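You operate a simulated robot arm through the tools that you are given. There is no shell and no other tool.

The job below is to be done with a simulated robot arm. You get a single attempt, and the scene is never put back.

TASK
Plug in the red and yellow cables as the chart says and check the network box.
Fine: switch the box on; one press of the yellow CHECK button, the display ends on LINKS OK; other cables stay.

Only the result counts: the job must be done as asked and must still hold three seconds after the hand-in. Knocking over, shifting, dropping, spilling or breaking anything else fails it.

THE ROBOT
A 6-joint arm with a two-finger gripper, fixed in place. Base frame: the origin is on the floor under the middle of its stand, x ahead of it, y to its left, z up. Readings come in cm, rad, newtons and seconds.
With the tool pointing down near the work surface it reaches from about 34 to 86 cm from the base axis. Its first joint turns from -2.897 to 2.897 rad. Payload 2.45 kg.
Tool frame: the origin (TCP) lies between the finger pads and is the grasp point; the fingertips stand 2 cm ahead of it; z points along the fingers, y is the line along which they close. The gripper opens to 14 cm; its body begins 16.8 cm behind the TCP.
Orientation is that of the tool frame in the base frame, as a unit quaternion [w, x, y, z]. With the fingers straight down and closing along the base's y, the tool's x points along the base's -x, its y along +y and its z along -z.

THE INTERFACE
- The arm moves only by the tool apply_moves. Its argument "increments" is a list that holds one entry, the list of rows, each a list of 7 numbers: the shift along the base's x, y, z in cm, then the turn, a rotation vector about the base's x, y, z in rad, then the finger opening in cm, from 0 to 14. In form: [[[x, y, z, wx, wy, wz, jaw], ...]]. A call has 1 to 20 rows; each row is the pose to reach, as a shift and turn from the pose commanded when the call began. Rows are played at 5 a second. More than 5 cm and 0.15 rad between two rows, or a gripper value outside its range, and nothing of the call is played. A pose out of reach is approached as far as the arm can. The call stops where the force on the tool passes 40 N (or 10 N more than at its start, if that is more) or the arm is blocked; 0.2 s more then pass. Each finger travels about 4.5 cm/s and halts on what it meets, pressing with about 21 N; the grip force reading is that of the motor and also rises with nothing between the fingers. The clock runs only during rows and for 0.2 s after the last one: add rows that repeat a pose to give the fingers time. It gives the time, the measured TCP pose, the force on the tool (base axes), the opening and the grip force at its end, in the units of the frame above (readings bear some noise), with the torque about the TCP (base axes, N m) and any sound that the robot's microphone picked up.
- Cameras (640 x 400 px; columns grow to the right, rows downward): "scene" is fixed at [21.88, -64.9, 147.76]; the picture's right is [0.98, -0.21, 0.00], its down [-0.08, -0.37, -0.92] and it looks along [0.19, 0.90, -0.38] (base axes); focal length 321 px, centre (320, 200). "wrist" rides on the gripper at [7.8, 1.1, -20.9] in the tool frame; the picture's right is [-0.14, 0.99, 0.00], its down [-0.92, -0.13, -0.37] and it looks along [-0.37, -0.05, 0.93] (tool axes); focal length 280 px, centre (320, 200). There is no depth. A picture from a camera that has moved, and an enlarged one, comes with that camera's place and axes in the base frame and with its lens.
- snapshot(camera): a new picture of that camera. It takes no simulated time.
- lift_body(by): moves the trunk up (or, below 0, down) by that many cm; the arm rides with it, the base frame stays. It gives what a move gives, with no picture.
- enlarge(camera, box): a new picture of the part [left, top, right, bottom] of that camera's present view, enlarged. It takes no simulated time.
- finish_job(): hands the job in; it is judged then, once.

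Nothing tells you positions but the pictures and the camera data. Unless the task says otherwise, let go and move clear before handing in.

The tools are called as name(argument=value, ...) on one line, values as JSON. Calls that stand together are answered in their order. apply_moves: Moves the arm, as the interface text tells. Its arguments: {"type":"object","properties":{"increments":{"type":"array","items":{"type":"array","items":{"type":"array","items":{"type":"number"}}}}},"required":["increments"]} The other tools are called the same way: lift_body (by) moves the trunk up or down; snapshot (camera) takes a picture; enlarge (camera, box) takes an enlarged picture of a part of a camera's view; finish_job () hands the job in.

At the start:

```text
t: 0.0
eef_pos: [59.79, 17.49, 120.44]
tcp_rot: [0.0, 0.001, 1.0, 0.0]
ft_force: [-0.1, 0.3, -0.8]
moment: [-0.01, -0.03, 0.03]
grip_width: 14.0
finger_force: 0.0
trunk travel left (down, up): [-15.0, 8.0]
```

scene: 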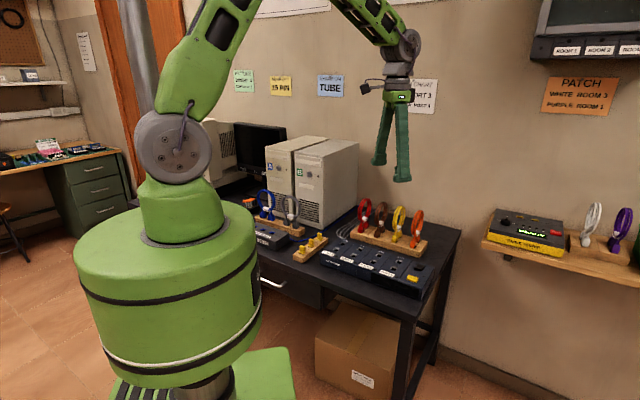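
wrist: 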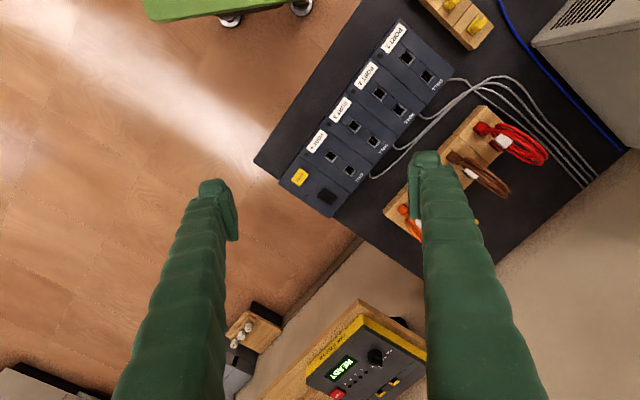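

I see a network box with four port columns on the dark desk, a wooden rack of coloured cables (red, brown, yellow, orange), and several charts on the wall. I'll enlarge the pictures to read the charts and labels.

enlarge(camera="scene", box=[220, 60, 460, 130])

enlarge(camera="scene", box=[240, 180, 450, 310])

enlarge(camera="wrist", box=[260, 0, 560, 240])

enlarge(camera="scene", box=[470, 0, 640, 290])

```text
2.67 times, centred on (340, 95) of scene
camera zoom: at [21.88, -64.9, 147.76], right [0.98, -0.21, 0.0], down [-0.08, -0.37, -0.92], along [0.19, 0.9, -0.38], focal length 856 px, centre (267, 480)
```

zoom: 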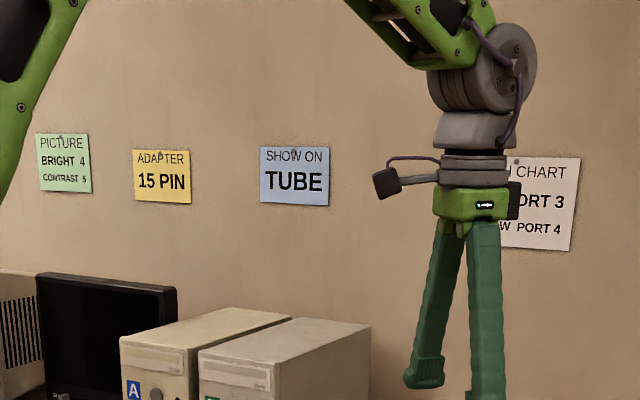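

```text
3.05 times, centred on (345, 245) of scene
camera zoom: at [21.88, -64.9, 147.76], right [0.98, -0.21, 0.0], down [-0.08, -0.37, -0.92], along [0.19, 0.9, -0.38], focal length 978 px, centre (244, 63)
```

zoom: 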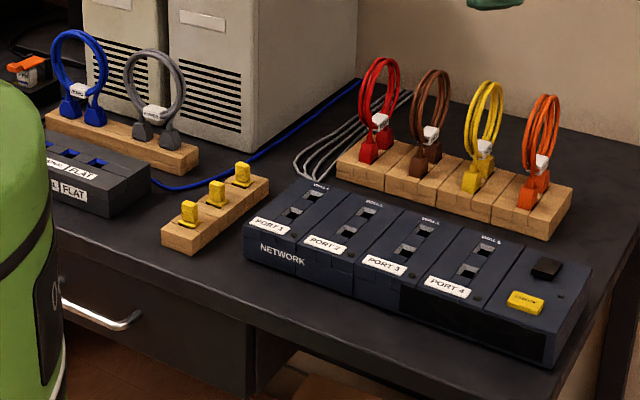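

```text
1.67 times, centred on (410, 120) of wrist
camera zoom: at [52.09, 18.56, 141.28], right [0.14, 0.99, 0.0], down [0.92, -0.13, 0.37], along [0.37, -0.05, -0.93], focal length 467 px, centre (170, 333)
```

zoom: 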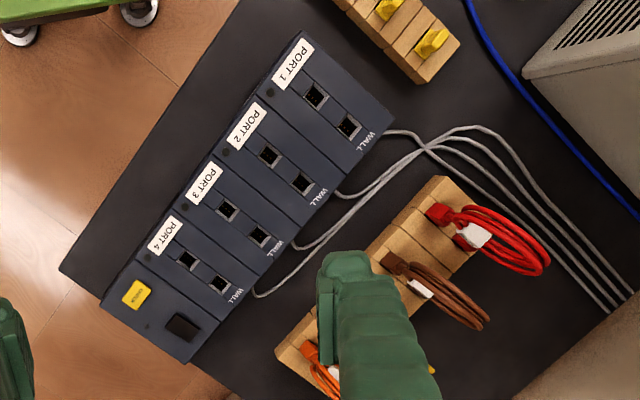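

```text
1.38 times, centred on (555, 145) of scene
camera zoom: at [21.88, -64.9, 147.76], right [0.98, -0.21, 0.0], down [-0.08, -0.37, -0.92], along [0.19, 0.9, -0.38], focal length 443 px, centre (-4, 276)
```

zoom: 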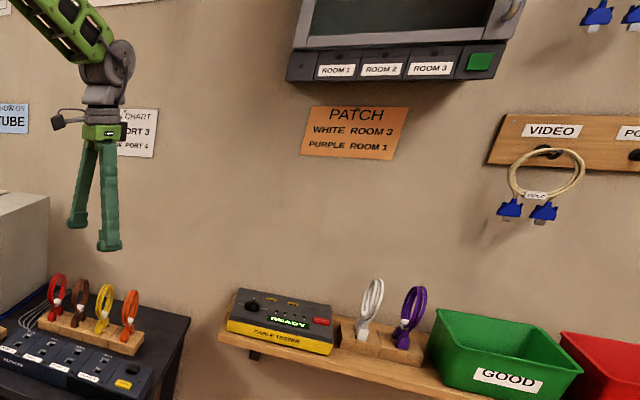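

The chart is partly hidden behind the gripper. I'll zoom in on the rack and box before moving the arm aside to read the chart.

enlarge(camera="scene", box=[345, 190, 435, 255])

enlarge(camera="scene", box=[315, 235, 440, 305])

enlarge(camera="wrist", box=[270, 20, 460, 220])

enlarge(camera="scene", box=[370, 60, 450, 125])

```text
6.15 times, centred on (390, 222) of scene
camera zoom: at [21.88, -64.9, 147.76], right [0.98, -0.21, 0.0], down [-0.08, -0.37, -0.92], along [0.19, 0.9, -0.38], focal length 1976 px, centre (-111, 62)
```

zoom: 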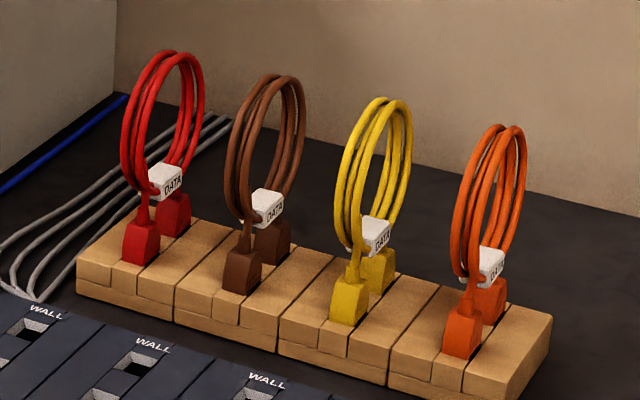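

```text
5.12 times, centred on (378, 270) of scene
camera zoom: at [21.88, -64.9, 147.76], right [0.98, -0.21, 0.0], down [-0.08, -0.37, -0.92], along [0.19, 0.9, -0.38], focal length 1644 px, centre (26, -158)
```

zoom: 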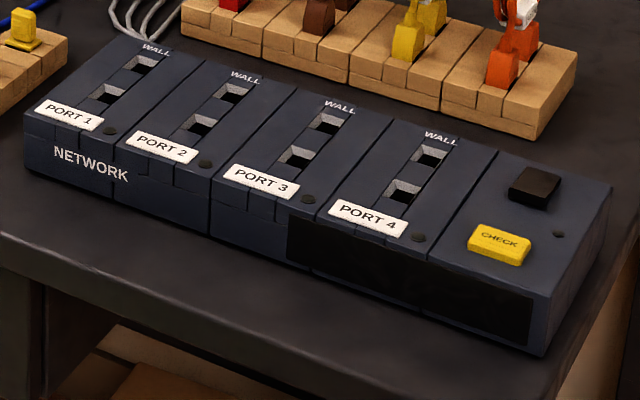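

```text
2.00 times, centred on (365, 120) of wrist
camera zoom: at [52.09, 18.56, 141.28], right [0.14, 0.99, 0.0], down [0.92, -0.13, 0.37], along [0.37, -0.05, -0.93], focal length 561 px, centre (230, 360)
```

zoom: 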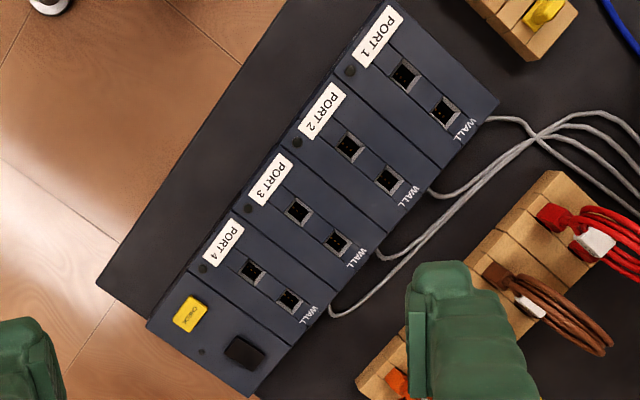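

```text
6.15 times, centred on (410, 92) of scene
camera zoom: at [21.88, -64.9, 147.76], right [0.98, -0.21, 0.0], down [-0.08, -0.37, -0.92], along [0.19, 0.9, -0.38], focal length 1976 px, centre (-234, 862)
```

zoom: 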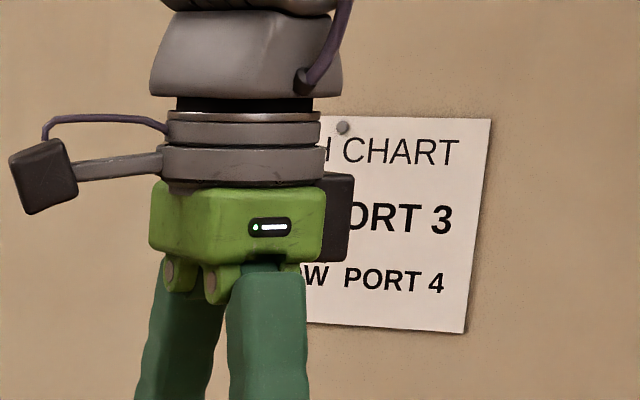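

The chart ends in "…PORT 3" and "…W PORT 4". The box and rack run at about 45° in the base frame, with the box top near z≈85.6. I'll turn the tool 45° and shift toward the work area to get a better view and uncover the chart.

apply_moves(increments=[[[0, 1.5, -1, 0, 0, 0.131, 14], [-0.3, 3, -1.5, 0, 0, 0.262, 14], [-0.6, 4.5, -2, 0, 0, 0.393, 14], [-0.9, 6, -2.5, 0, 0, 0.524, 14], [-1.2, 7.5, -3, 0, 0, 0.655, 14], [-1.8, 9.5, -4, 0, 0, 0.785, 14], [-1.8, 9.5, -4, 0, 0, 0.785, 14]]])

snapshot(camera="scene")

snapshot(camera="wrist")

```text
t: 1.6
eef_pos: [58.15, 26.91, 116.69]
tcp_rot: [0.001, -0.383, 0.924, 0.0]
ft_force: [0.2, -0.4, -1.1]
moment: [0.02, -0.02, -0.02]
grip_width: 13.98
finger_force: 0.0
trunk travel left (down, up): [-15.0, 8.0]
```

```text
taken
```

scene: 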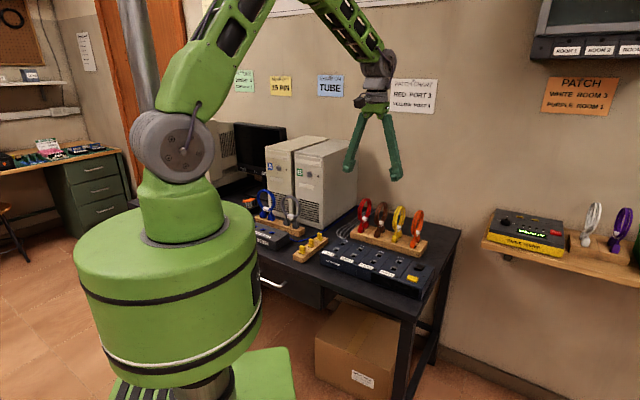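

```text
taken
camera wrist: at [51.8, 22.16, 137.43], right [-0.6, 0.8, 0.0], down [0.74, 0.56, 0.37], along [0.29, 0.22, -0.93], focal length 280 px, centre (320, 200)
```

wrist: 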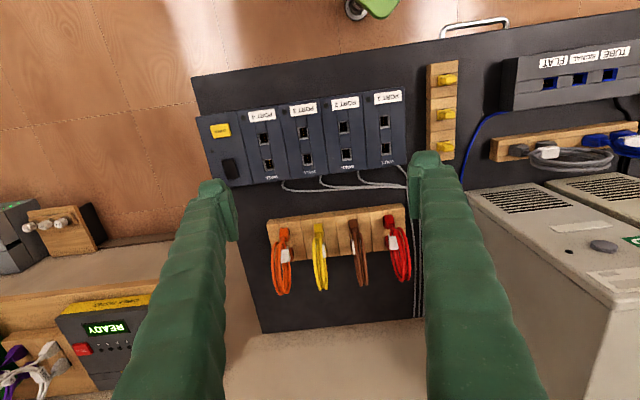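

enlarge(camera="scene", box=[380, 70, 450, 120])

enlarge(camera="wrist", box=[185, 80, 425, 200])

enlarge(camera="wrist", box=[250, 190, 430, 310])

enlarge(camera="scene", box=[390, 250, 450, 300])

```text
8.00 times, centred on (415, 95) of scene
camera zoom: at [21.88, -64.9, 147.76], right [0.98, -0.21, 0.0], down [-0.08, -0.37, -0.92], along [0.19, 0.9, -0.38], focal length 2569 px, centre (-440, 1040)
```

zoom: 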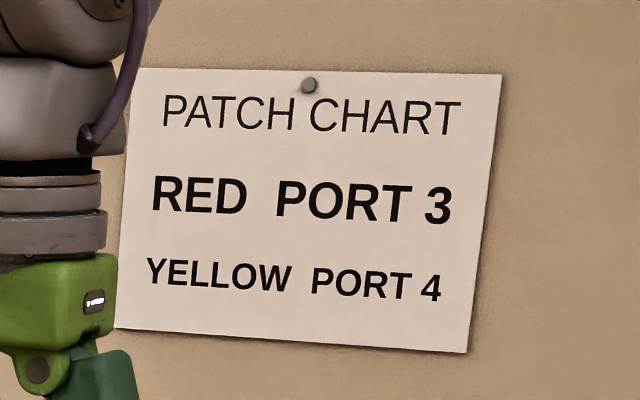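

```text
2.67 times, centred on (305, 140) of wrist
camera zoom: at [51.8, 22.16, 137.43], right [-0.6, 0.8, 0.0], down [0.74, 0.56, 0.37], along [0.29, 0.22, -0.93], focal length 748 px, centre (360, 360)
```

zoom: 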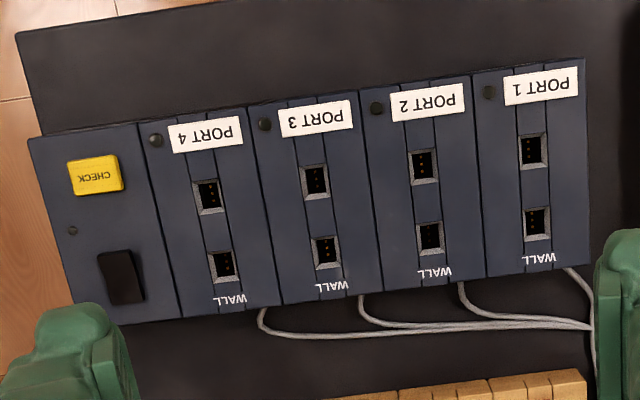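

```text
3.33 times, centred on (340, 250) of wrist
camera zoom: at [51.8, 22.16, 137.43], right [-0.6, 0.8, 0.0], down [0.74, 0.56, 0.37], along [0.29, 0.22, -0.93], focal length 935 px, centre (253, 33)
```

zoom: 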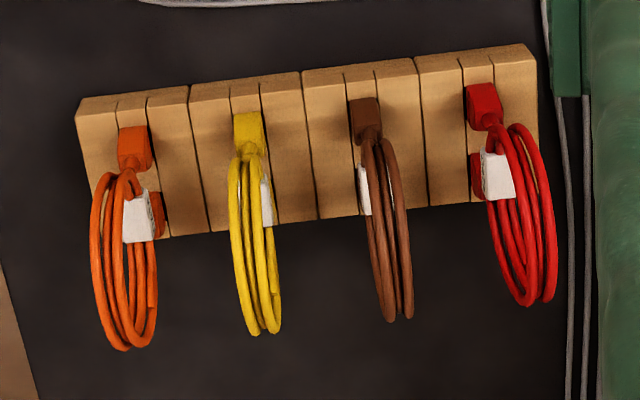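

```text
8.00 times, centred on (420, 275) of scene
camera zoom: at [21.88, -64.9, 147.76], right [0.98, -0.21, 0.0], down [-0.08, -0.37, -0.92], along [0.19, 0.9, -0.38], focal length 2569 px, centre (-480, -400)
```

zoom: 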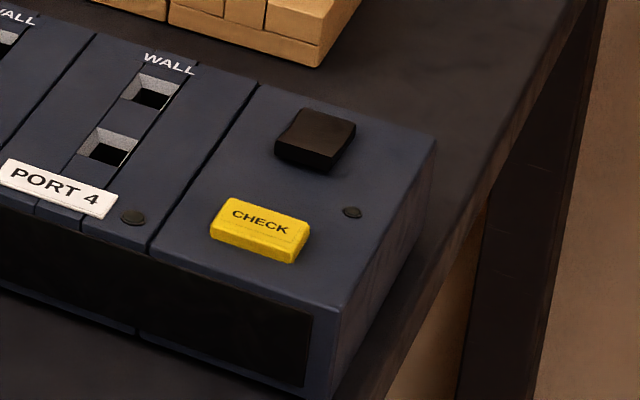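

The chart reads RED → PORT 3 and YELLOW → PORT 4. I put the red cable's plug pair at about (64.4, 48.1) with its tag near z≈90 and the loop top near z≈97. Next I'll hover above it for a close look.

apply_moves(increments=[[[1, 3.5, -1, 0, 0, 0, 13], [2, 7, -2, 0, 0, 0, 12], [3, 10.5, -3.5, 0, 0, 0, 11], [4, 14, -5, 0, 0, 0, 10], [5, 17.5, -7, 0, 0, 0, 9], [6.2, 21.2, -9.5, 0, 0, 0, 8], [6.2, 21.2, -9.5, 0, 0, 0, 8]]])

snapshot(camera="scene")

snapshot(camera="wrist")

```text
t: 3.2
eef_pos: [64.14, 48.21, 107.04]
tcp_rot: [0.0, -0.383, 0.924, 0.001]
ft_force: [0.6, 1.0, -0.4]
moment: [-0.02, -0.01, 0.01]
grip_width: 8.0
finger_force: 0.1
trunk travel left (down, up): [-15.0, 8.0]
```

```text
taken
```

scene: 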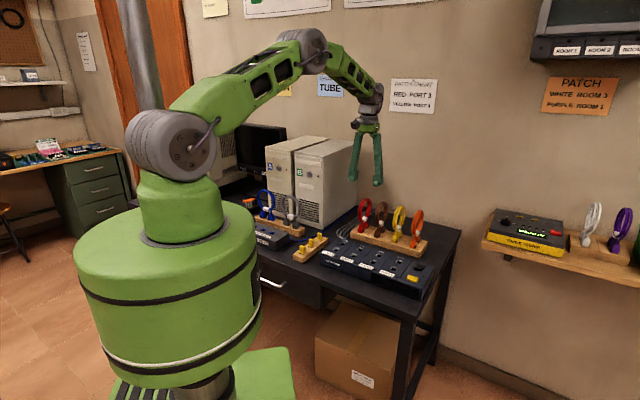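

```text
taken
camera wrist: at [57.79, 43.41, 127.89], right [-0.6, 0.8, 0.0], down [0.74, 0.56, 0.37], along [0.29, 0.22, -0.93], focal length 280 px, centre (320, 200)
```

wrist: 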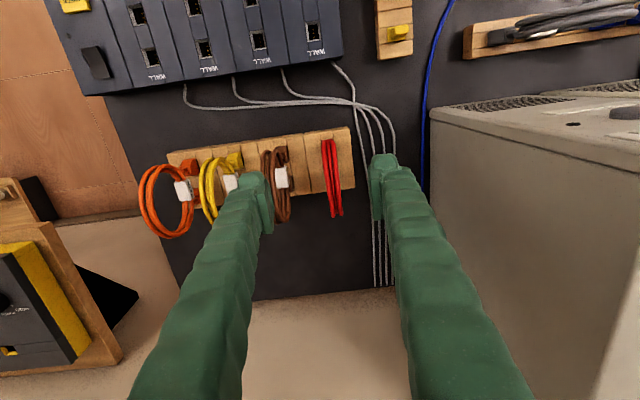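

enlarge(camera="wrist", box=[250, 110, 410, 230])

enlarge(camera="scene", box=[330, 120, 450, 260])

enlarge(camera="wrist", box=[40, 0, 360, 120])

```text
3.33 times, centred on (330, 170) of wrist
camera zoom: at [57.79, 43.41, 127.89], right [-0.6, 0.8, 0.0], down [0.74, 0.56, 0.37], along [0.29, 0.22, -0.93], focal length 935 px, centre (287, 300)
```

zoom: 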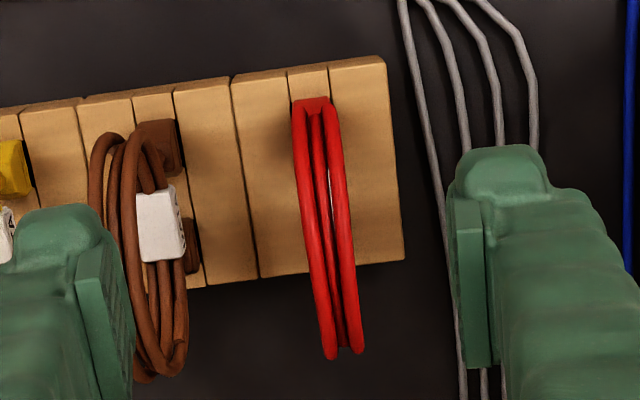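

```text
2.86 times, centred on (390, 190) of scene
camera zoom: at [21.88, -64.9, 147.76], right [0.98, -0.21, 0.0], down [-0.08, -0.37, -0.92], along [0.19, 0.9, -0.38], focal length 917 px, centre (120, 229)
```

zoom: 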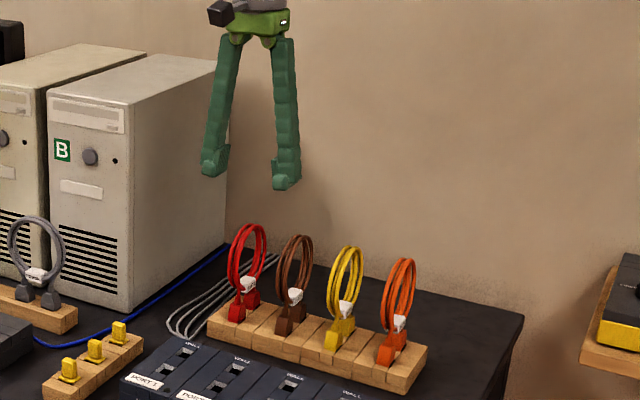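

```text
2.00 times, centred on (200, 60) of wrist
camera zoom: at [57.79, 43.41, 127.89], right [-0.6, 0.8, 0.0], down [0.74, 0.56, 0.37], along [0.29, 0.22, -0.93], focal length 561 px, centre (560, 480)
```

zoom: 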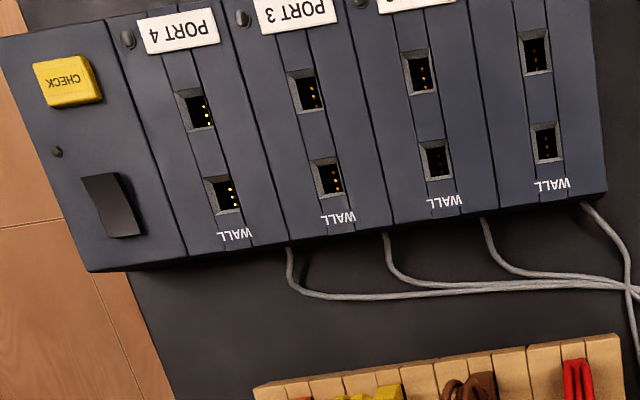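

I can now see the geometry well: the rack is aligned with the tool, its top is at z≈83, and the red cable centre is about 3.7 cm further out and 1.2 cm to the side. I'll shift over it with a smaller opening and check again.

apply_moves(increments=[[[0.6, 1.2, -1, 0, 0, 0, 7], [1.2, 2.4, -2, 0, 0, 0, 6.5], [1.77, 3.46, -3, 0, 0, 0, 6], [1.77, 3.46, -3, 0, 0, 0, 6]]])

snapshot(camera="wrist")

enlarge(camera="wrist", box=[250, 100, 410, 220])

enlarge(camera="scene", box=[330, 140, 430, 250])

```text
t: 4.2
eef_pos: [65.85, 51.78, 104.0]
tcp_rot: [0.001, -0.382, 0.924, 0.0]
ft_force: [0.5, -0.5, 0.4]
moment: [0.02, 0.02, 0.05]
grip_width: 6.0
finger_force: 0.1
trunk travel left (down, up): [-15.0, 8.0]
```

```text
taken
camera wrist: at [59.62, 46.95, 124.86], right [-0.6, 0.8, 0.0], down [0.74, 0.56, 0.37], along [0.29, 0.22, -0.93], focal length 280 px, centre (320, 200)
```

wrist: 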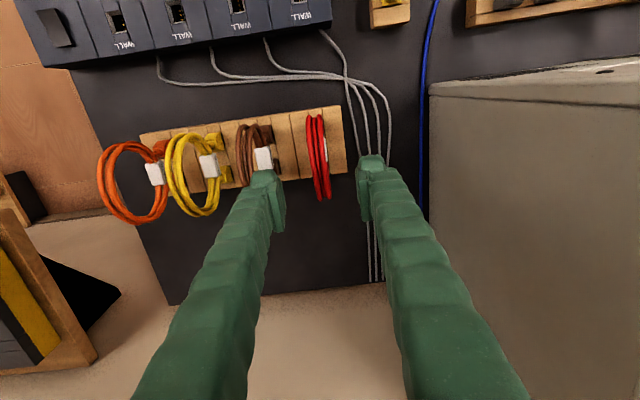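

```text
3.33 times, centred on (330, 160) of wrist
camera zoom: at [59.62, 46.95, 124.86], right [-0.6, 0.8, 0.0], down [0.74, 0.56, 0.37], along [0.29, 0.22, -0.93], focal length 935 px, centre (287, 333)
```

zoom: 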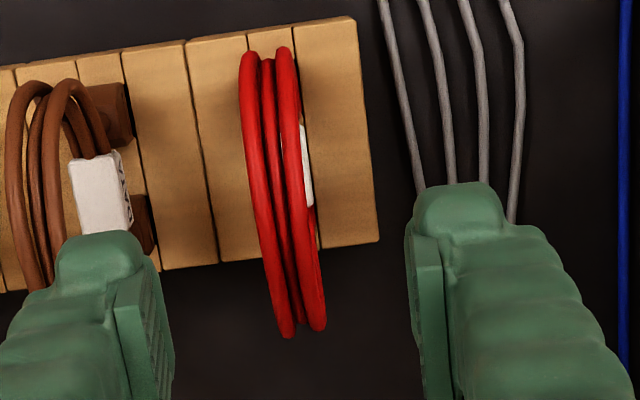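

```text
3.64 times, centred on (380, 195) of scene
camera zoom: at [21.88, -64.9, 147.76], right [0.98, -0.21, 0.0], down [-0.08, -0.37, -0.92], along [0.19, 0.9, -0.38], focal length 1168 px, centre (102, 218)
```

zoom: 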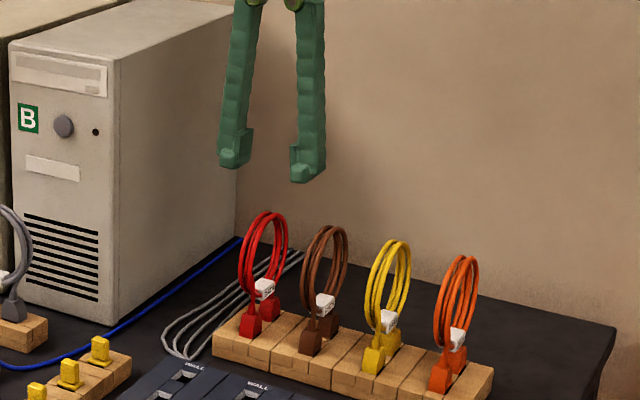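

The red cable is centred between the fingers. I'll narrow the opening so the fingers clear the brown cable, then descend in two stages.

apply_moves(increments=[[[0, 0, 0, 0, 0, 0, 5], [0, 0, 0, 0, 0, 0, 4.3], [0, 0, -2, 0, 0, 0, 4.3], [0, 0, -4, 0, 0, 0, 4.3], [0, 0, -6, 0, 0, 0, 4.3], [0, 0, -8, 0, 0, 0, 4.3], [0, 0, -10, 0, 0, 0, 4.3], [0, 0, -10, 0, 0, 0, 4.3]]])

snapshot(camera="wrist")

enlarge(camera="wrist", box=[240, 90, 400, 210])

enlarge(camera="scene", box=[340, 170, 430, 250])

```text
t: 6.0
eef_pos: [66.08, 51.32, 94.11]
tcp_rot: [0.0, -0.382, 0.924, 0.001]
ft_force: [-0.3, -0.5, 0.4]
moment: [0.0, 0.01, -0.01]
grip_width: 4.28
finger_force: 0.0
trunk travel left (down, up): [-15.0, 8.0]
```

```text
taken
camera wrist: at [59.84, 46.59, 114.91], right [-0.6, 0.8, 0.0], down [0.74, 0.56, 0.37], along [0.29, 0.22, -0.93], focal length 280 px, centre (320, 200)
```

wrist: 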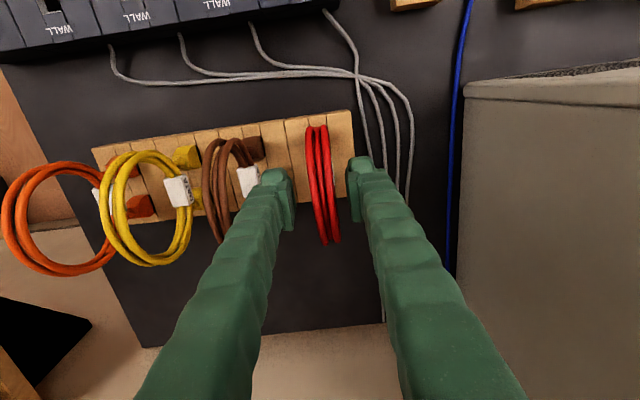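

```text
3.33 times, centred on (320, 150) of wrist
camera zoom: at [59.84, 46.59, 114.91], right [-0.6, 0.8, 0.0], down [0.74, 0.56, 0.37], along [0.29, 0.22, -0.93], focal length 935 px, centre (320, 367)
```

zoom: 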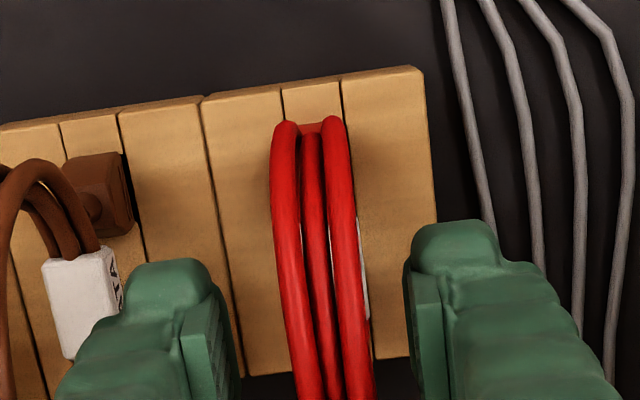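

```text
5.00 times, centred on (385, 210) of scene
camera zoom: at [21.88, -64.9, 147.76], right [0.98, -0.21, 0.0], down [-0.08, -0.37, -0.92], along [0.19, 0.9, -0.38], focal length 1605 px, centre (-5, 150)
```

zoom: 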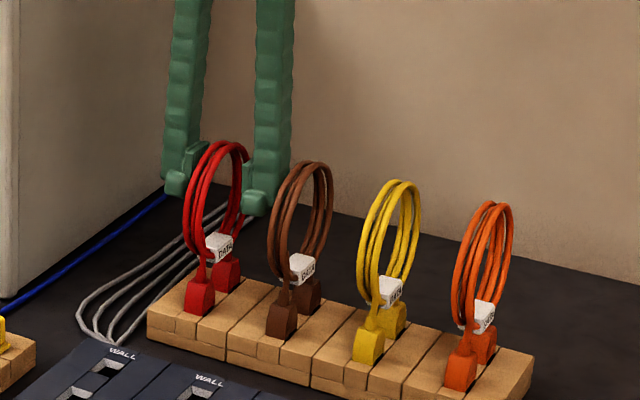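

The fingers straddle the red loop with the cable about 0.4 cm to the tool's +y side. I'll correct that and descend to the tag height.

apply_moves(increments=[[[-0.3, 0.3, 0, 0, 0, 0, 4.3], [-0.3, 0.3, -2, 0, 0, 0, 4.3], [-0.3, 0.3, -4, 0, 0, 0, 4.3], [-0.3, 0.3, -6, 0, 0, 0, 4.3], [-0.3, 0.3, -6, 0, 0, 0, 4.3]]])

snapshot(camera="wrist")

enlarge(camera="wrist", box=[240, 90, 400, 210])

enlarge(camera="scene", box=[340, 180, 420, 250])

```text
t: 7.2
eef_pos: [65.77, 51.92, 87.85]
tcp_rot: [0.001, -0.383, 0.924, 0.0]
ft_force: [0.4, 0.4, 0.6]
moment: [0.04, 0.01, 0.0]
grip_width: 4.29
finger_force: 0.1
trunk travel left (down, up): [-15.0, 8.0]
```

```text
taken
camera wrist: at [59.56, 47.09, 108.71], right [-0.6, 0.8, 0.0], down [0.74, 0.56, 0.37], along [0.29, 0.22, -0.93], focal length 280 px, centre (320, 200)
```

wrist: 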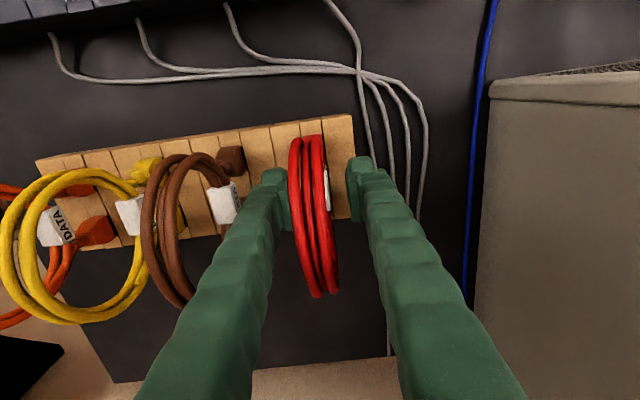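

```text
3.33 times, centred on (320, 150) of wrist
camera zoom: at [59.56, 47.09, 108.71], right [-0.6, 0.8, 0.0], down [0.74, 0.56, 0.37], along [0.29, 0.22, -0.93], focal length 935 px, centre (320, 367)
```

zoom: 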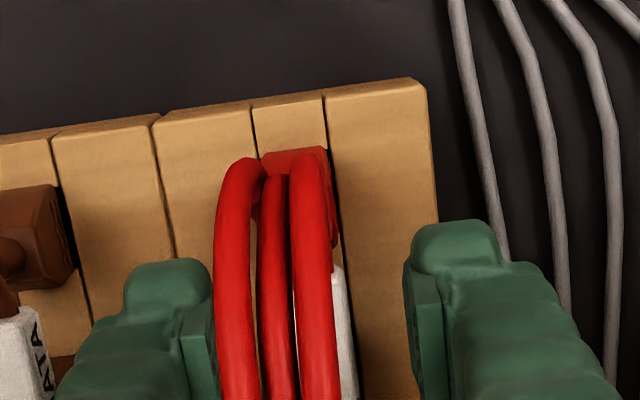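

```text
5.71 times, centred on (380, 215) of scene
camera zoom: at [21.88, -64.9, 147.76], right [0.98, -0.21, 0.0], down [-0.08, -0.37, -0.92], along [0.19, 0.9, -0.38], focal length 1835 px, centre (-23, 114)
```

zoom: 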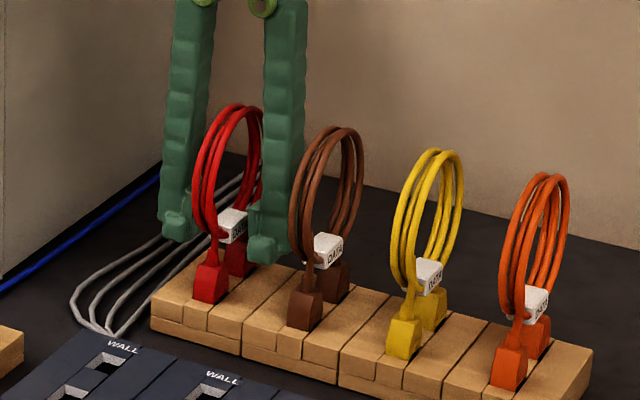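

The tag sits between the pads at the right height, so I'm closing the fingers on it now.

apply_moves(increments=[[[0, 0, 0, 0, 0, 0, 2], [0, 0, 0, 0, 0, 0, 0], [0, 0, 0, 0, 0, 0, 0], [0, 0, 0, 0, 0, 0, 0], [0, 0, 0, 0, 0, 0, 0]]])

enlarge(camera="wrist", box=[240, 90, 400, 210])

enlarge(camera="scene", box=[340, 180, 420, 250])

```text
t: 8.4
eef_pos: [65.82, 52.05, 87.97]
tcp_rot: [0.0, -0.383, 0.924, 0.0]
ft_force: [-0.3, -0.4, 0.9]
moment: [-0.01, 0.0, -0.02]
grip_width: 1.15
finger_force: 21.3
trunk travel left (down, up): [-15.0, 8.0]
```

```text
3.33 times, centred on (320, 150) of wrist
camera zoom: at [59.56, 47.08, 108.72], right [-0.6, 0.8, 0.0], down [0.74, 0.56, 0.37], along [0.29, 0.22, -0.93], focal length 935 px, centre (320, 367)
```

zoom: 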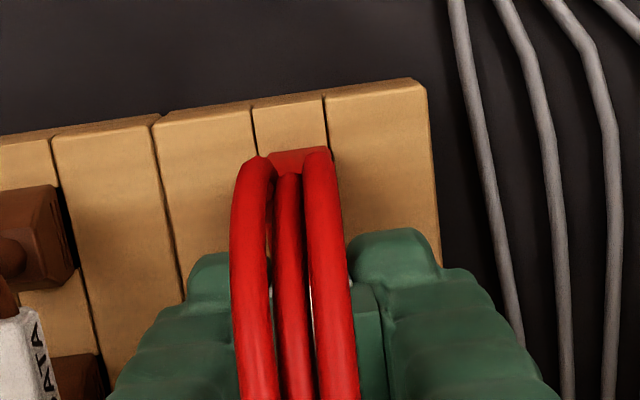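

```text
5.71 times, centred on (380, 215) of scene
camera zoom: at [21.88, -64.9, 147.76], right [0.98, -0.21, 0.0], down [-0.08, -0.37, -0.92], along [0.19, 0.9, -0.38], focal length 1835 px, centre (-23, 114)
```

zoom: 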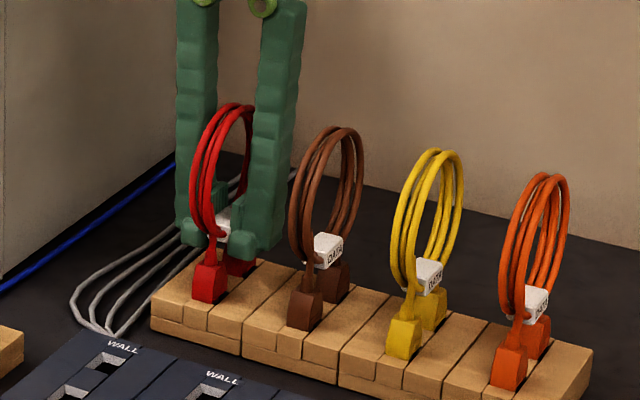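

The grip holds on the tag at 1.15 cm. I'm pulling the cable straight up out of the rack.

apply_moves(increments=[[[0, 0, 0.5, 0, 0, 0, 0], [0, 0, 1, 0, 0, 0, 0], [0, 0, 1.5, 0, 0, 0, 0], [0, 0, 2, 0, 0, 0, 0], [0, 0, 3, 0, 0, 0, 0], [0, 0, 4, 0, 0, 0, 0], [0, 0, 6, 0, 0, 0, 0], [0, 0, 8, 0, 0, 0, 0], [0, 0, 10, 0, 0, 0, 0], [0, 0, 10, 0, 0, 0, 0]]])

snapshot(camera="wrist")

enlarge(camera="scene", box=[330, 150, 430, 250])

```text
t: 10.6
eef_pos: [65.94, 52.18, 97.74]
tcp_rot: [0.001, -0.383, 0.924, 0.0]
ft_force: [-0.2, -0.3, -0.6]
moment: [-0.02, 0.0, 0.0]
grip_width: 1.15
finger_force: 21.6
trunk travel left (down, up): [-15.0, 8.0]
```

```text
taken
camera wrist: at [59.62, 47.35, 118.73], right [-0.6, 0.8, 0.0], down [0.74, 0.56, 0.37], along [0.29, 0.22, -0.93], focal length 280 px, centre (320, 200)
```

wrist: 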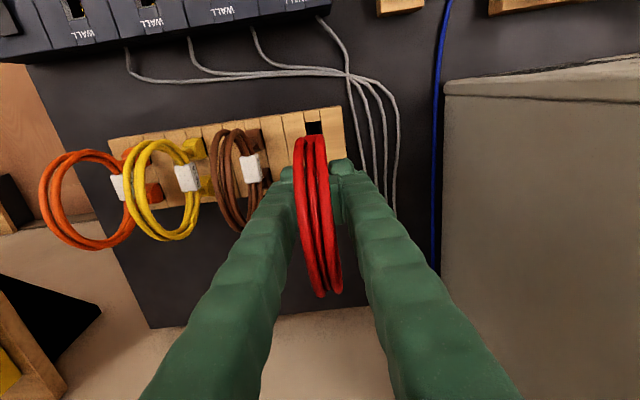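

```text
4.00 times, centred on (380, 200) of scene
camera zoom: at [21.88, -64.9, 147.76], right [0.98, -0.21, 0.0], down [-0.08, -0.37, -0.92], along [0.19, 0.9, -0.38], focal length 1284 px, centre (80, 200)
```

zoom: 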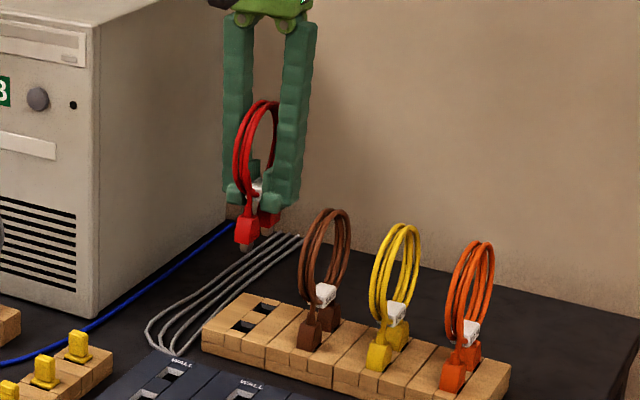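

The red cable is free and its rack holes are now visible, which gives me an exact visual reference for alignment. I'll record it precisely before moving.

enlarge(camera="wrist", box=[280, 100, 360, 160])

enlarge(camera="scene", box=[370, 190, 420, 240])

enlarge(camera="scene", box=[320, 210, 450, 300])

```text
6.67 times, centred on (320, 130) of wrist
camera zoom: at [59.62, 47.35, 118.73], right [-0.6, 0.8, 0.0], down [0.74, 0.56, 0.37], along [0.29, 0.22, -0.93], focal length 1869 px, centre (320, 667)
```

zoom: 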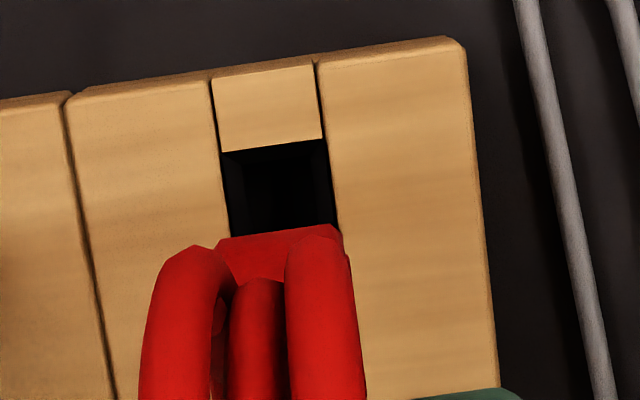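

```text
8.00 times, centred on (395, 215) of scene
camera zoom: at [21.88, -64.9, 147.76], right [0.98, -0.21, 0.0], down [-0.08, -0.37, -0.92], along [0.19, 0.9, -0.38], focal length 2569 px, centre (-280, 80)
```

zoom: 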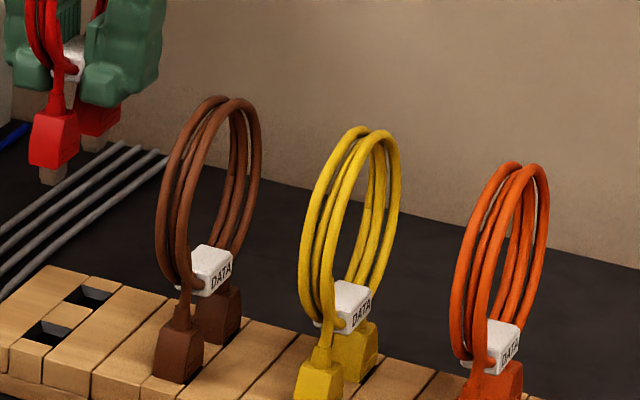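

```text
4.44 times, centred on (385, 255) of scene
camera zoom: at [21.88, -64.9, 147.76], right [0.98, -0.21, 0.0], down [-0.08, -0.37, -0.92], along [0.19, 0.9, -0.38], focal length 1427 px, centre (31, -44)
```

zoom: 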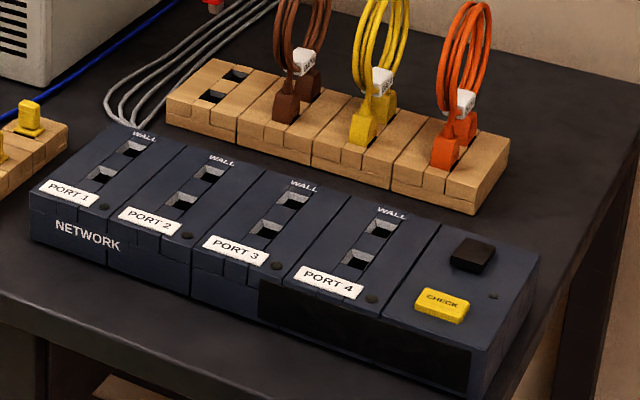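

Reference recorded: with the rack 14.5 cm below the TCP, the front hole centre sits at wrist pixel (314, 128). I'll carry the cable toward the box (−u first, then along the ports) to hover over PORT 3.

apply_moves(increments=[[[0, 0, 2.1, 0, 0, 0, 0], [-2.5, -2.5, 2.1, 0, 0, 0, 0], [-5, -5, 2.1, 0, 0, 0, 0], [-7.5, -7.5, 2.1, 0, 0, 0, 0], [-10, -10, 2.1, 0, 0, 0, 0], [-12.5, -12.5, 2.1, 0, 0, 0, 0], [-14.7, -14.7, 2.1, 0, 0, 0, 0], [-12.2, -17.2, 2.1, 0, 0, 0, 0], [-9.7, -19.7, 2.1, 0, 0, 0, 0], [-7.2, -22.2, 2.1, 0, 0, 0, 0], [-5.2, -24.2, 2.1, 0, 0, 0, 0], [-4.1, -25.3, 2.1, 0, 0, 0, 0], [-4.1, -25.3, 2.1, 0, 0, 0, 0]]])

snapshot(camera="wrist")

enlarge(camera="wrist", box=[280, 100, 360, 160])

enlarge(camera="scene", box=[320, 190, 450, 300])

```text
t: 13.4
eef_pos: [61.72, 26.83, 100.03]
tcp_rot: [0.001, -0.382, 0.924, 0.0]
ft_force: [0.6, -0.1, -0.9]
moment: [-0.03, 0.03, -0.04]
grip_width: 1.12
finger_force: 20.5
trunk travel left (down, up): [-15.0, 8.0]
```

```text
taken
camera wrist: at [55.51, 21.91, 120.93], right [-0.6, 0.8, 0.0], down [0.74, 0.56, 0.37], along [0.29, 0.22, -0.93], focal length 280 px, centre (320, 200)
```

wrist: 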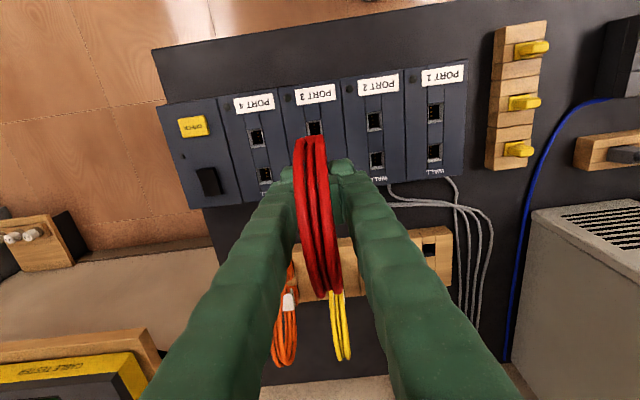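

```text
6.67 times, centred on (320, 130) of wrist
camera zoom: at [55.51, 21.91, 120.93], right [-0.6, 0.8, 0.0], down [0.74, 0.56, 0.37], along [0.29, 0.22, -0.93], focal length 1869 px, centre (320, 667)
```

zoom: 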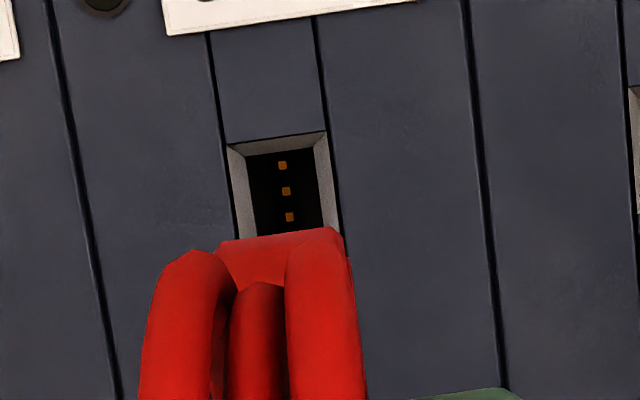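

```text
3.64 times, centred on (385, 245) of scene
camera zoom: at [21.88, -64.9, 147.76], right [0.98, -0.21, 0.0], down [-0.08, -0.37, -0.92], along [0.19, 0.9, -0.38], focal length 1168 px, centre (84, 36)
```

zoom: 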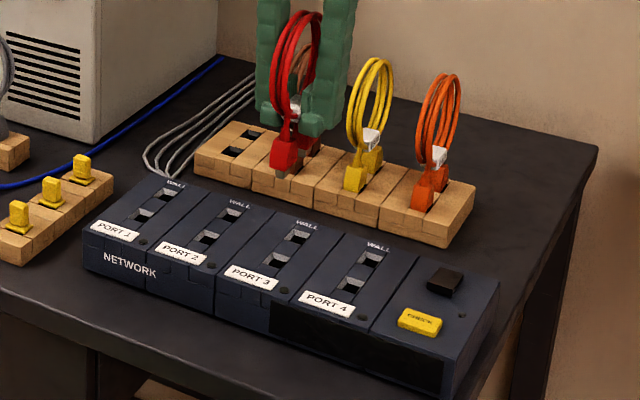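

The PORT 3 socket shows up almost exactly where the rack hole did, within a millimetre or two. I'll zoom in on the hole, socket and plug sizes to fine-tune the centring.

enlarge(camera="scene", box=[365, 222, 395, 242])

enlarge(camera="scene", box=[380, 245, 420, 275])

enlarge(camera="scene", box=[385, 210, 415, 245])

enlarge(camera="wrist", box=[235, 80, 335, 200])

enlarge(camera="wrist", box=[405, 220, 465, 270])

```text
16.00 times, centred on (380, 232) of scene
camera zoom: at [21.88, -64.9, 147.76], right [0.98, -0.21, 0.0], down [-0.08, -0.37, -0.92], along [0.19, 0.9, -0.38], focal length 5137 px, centre (-640, -312)
```

zoom: 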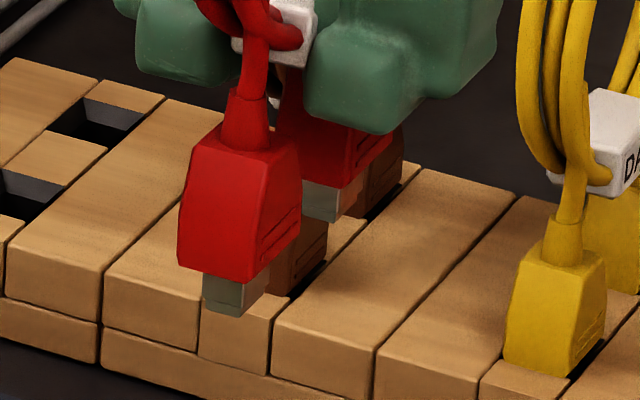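

```text
13.33 times, centred on (400, 260) of scene
camera zoom: at [21.88, -64.9, 147.76], right [0.98, -0.21, 0.0], down [-0.08, -0.37, -0.92], along [0.19, 0.9, -0.38], focal length 4281 px, centre (-747, -600)
```

zoom: 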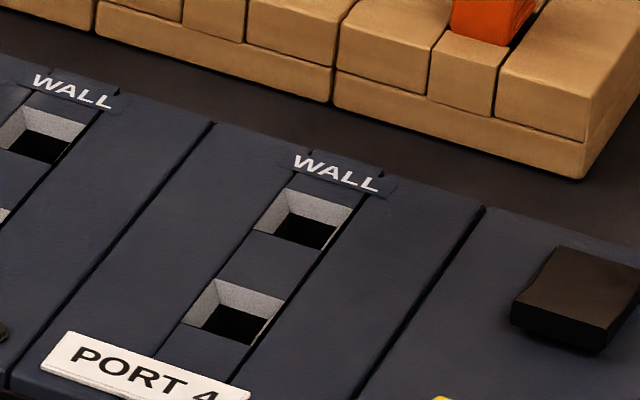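

```text
11.43 times, centred on (400, 228) of scene
camera zoom: at [21.88, -64.9, 147.76], right [0.98, -0.21, 0.0], down [-0.08, -0.37, -0.92], along [0.19, 0.9, -0.38], focal length 3669 px, centre (-594, -114)
```

zoom: 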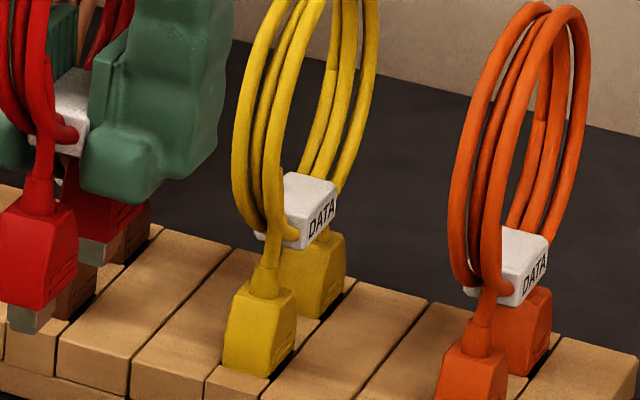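

```text
3.33 times, centred on (285, 140) of wrist
camera zoom: at [55.51, 21.91, 120.93], right [-0.6, 0.8, 0.0], down [0.74, 0.56, 0.37], along [0.29, 0.22, -0.93], focal length 935 px, centre (437, 400)
```

zoom: 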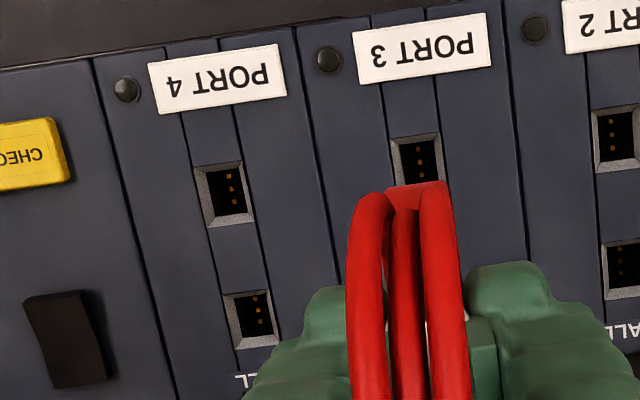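

```text
8.00 times, centred on (435, 245) of wrist
camera zoom: at [55.51, 21.91, 120.93], right [-0.6, 0.8, 0.0], down [0.74, 0.56, 0.37], along [0.29, 0.22, -0.93], focal length 2243 px, centre (-600, -160)
```

zoom: 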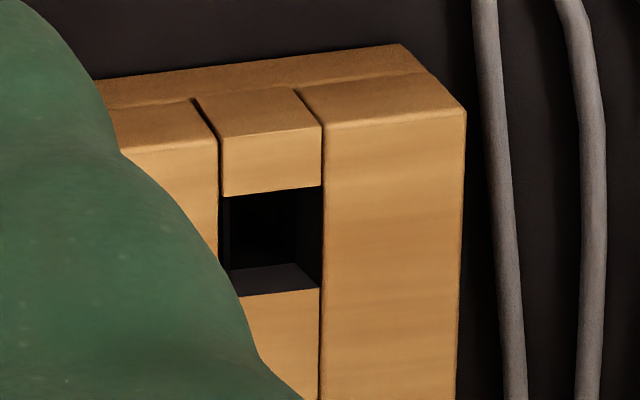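

Scene and wrist views agree: the front pin is over the PORT 3 socket within ~2 mm, with its tip about 5.5 cm below the TCP. I'll apply a tiny correction and lower until the pins are just above the sockets, then look again.

apply_moves(increments=[[[-0.1, -0.03, -1, 0, 0, 0, 0], [-0.1, -0.03, -3, 0, 0, 0, 0], [-0.1, -0.03, -5, 0, 0, 0, 0], [-0.1, -0.03, -7, 0, 0, 0, 0], [-0.1, -0.03, -8, 0, 0, 0, 0], [-0.1, -0.03, -8, 0, 0, 0, 0]]])

enlarge(camera="scene", box=[365, 225, 415, 275])

enlarge(camera="wrist", box=[270, 90, 370, 170])

```text
t: 14.8
eef_pos: [61.57, 26.71, 91.83]
tcp_rot: [0.0, -0.383, 0.924, 0.0]
ft_force: [-0.3, 1.0, -1.8]
moment: [-0.07, -0.02, 0.01]
grip_width: 1.1
finger_force: 20.8
trunk travel left (down, up): [-15.0, 8.0]
```

```text
8.00 times, centred on (390, 250) of scene
camera zoom: at [21.88, -64.9, 147.76], right [0.98, -0.21, 0.0], down [-0.08, -0.37, -0.92], along [0.19, 0.9, -0.38], focal length 2569 px, centre (-240, -200)
```

zoom: 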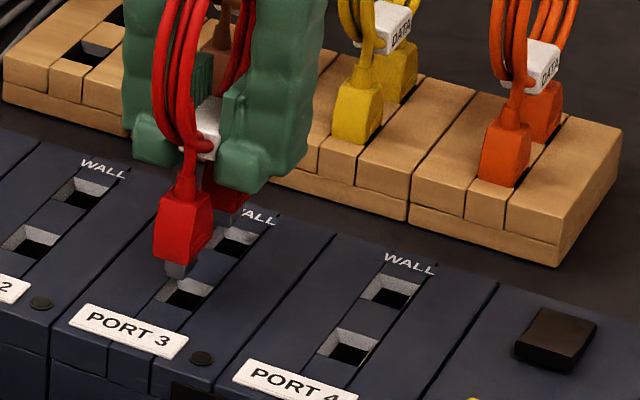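

```text
5.00 times, centred on (320, 130) of wrist
camera zoom: at [55.31, 21.93, 112.75], right [-0.6, 0.8, 0.0], down [0.74, 0.56, 0.37], along [0.29, 0.22, -0.93], focal length 1402 px, centre (320, 550)
```

zoom: 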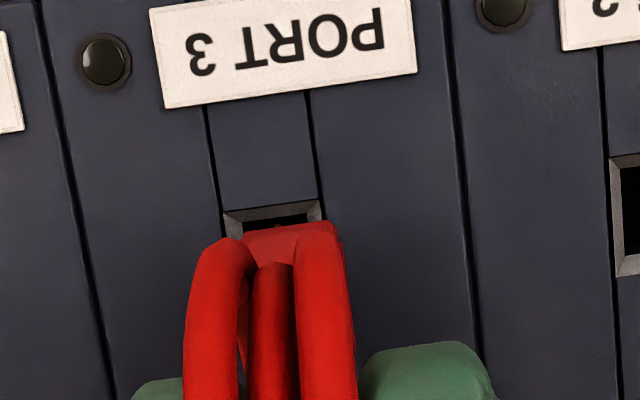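

enlarge(camera="scene", box=[378, 243, 402, 267])

enlarge(camera="wrist", box=[295, 115, 345, 150])

```text
16.00 times, centred on (390, 255) of scene
camera zoom: at [21.88, -64.9, 147.76], right [0.98, -0.21, 0.0], down [-0.08, -0.37, -0.92], along [0.19, 0.9, -0.38], focal length 5137 px, centre (-800, -680)
```

zoom: 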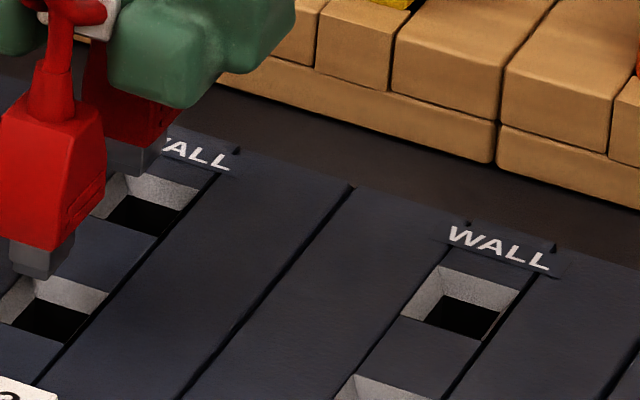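

```text
11.43 times, centred on (320, 132) of wrist
camera zoom: at [55.31, 21.93, 112.75], right [-0.6, 0.8, 0.0], down [0.74, 0.56, 0.37], along [0.29, 0.22, -0.93], focal length 3204 px, centre (320, 971)
```

zoom: 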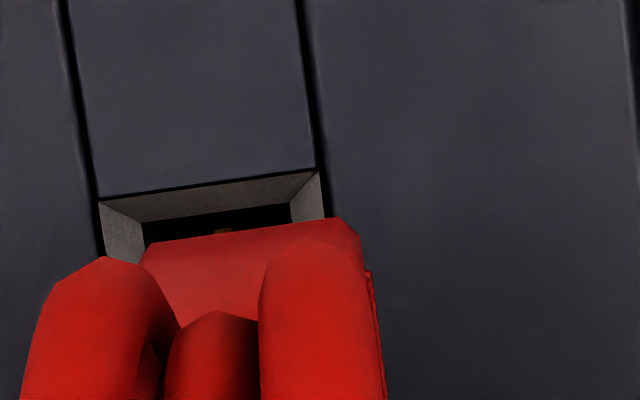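

Comparing both views, the pins sit about 0.27 cm short along the pair direction and 0.23 cm off sideways. I'll correct by (+0.35, +0.03) at this height and re-check.

apply_moves(increments=[[[0.2, 0.02, 0, 0, 0, 0, 0], [0.35, 0.03, 0, 0, 0, 0, 0], [0.35, 0.03, 0, 0, 0, 0, 0]]])

enlarge(camera="scene", box=[370, 243, 400, 267])

enlarge(camera="wrist", box=[295, 115, 345, 150])

```text
t: 15.6
eef_pos: [61.88, 26.69, 92.05]
tcp_rot: [0.0, -0.383, 0.924, 0.0]
ft_force: [0.1, -0.4, -0.7]
moment: [-0.04, 0.0, -0.03]
grip_width: 1.15
finger_force: 21.3
trunk travel left (down, up): [-15.0, 8.0]
```

```text
16.00 times, centred on (385, 255) of scene
camera zoom: at [21.88, -64.9, 147.76], right [0.98, -0.21, 0.0], down [-0.08, -0.37, -0.92], along [0.19, 0.9, -0.38], focal length 5137 px, centre (-720, -680)
```

zoom: 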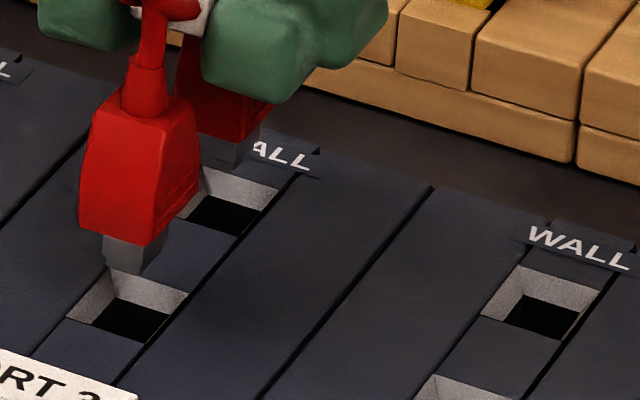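

```text
11.43 times, centred on (320, 132) of wrist
camera zoom: at [55.59, 21.89, 112.86], right [-0.6, 0.8, 0.0], down [0.74, 0.56, 0.37], along [0.29, 0.22, -0.93], focal length 3204 px, centre (320, 971)
```

zoom: 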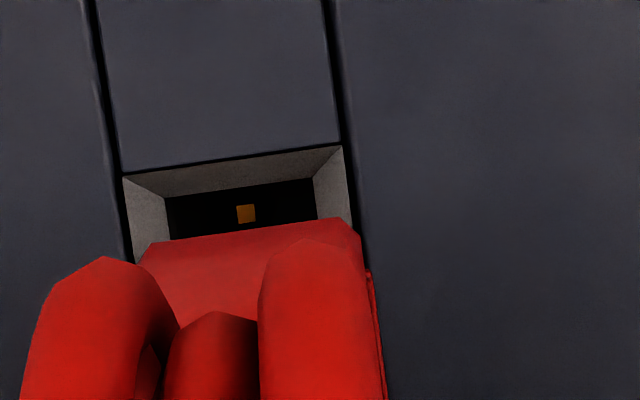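

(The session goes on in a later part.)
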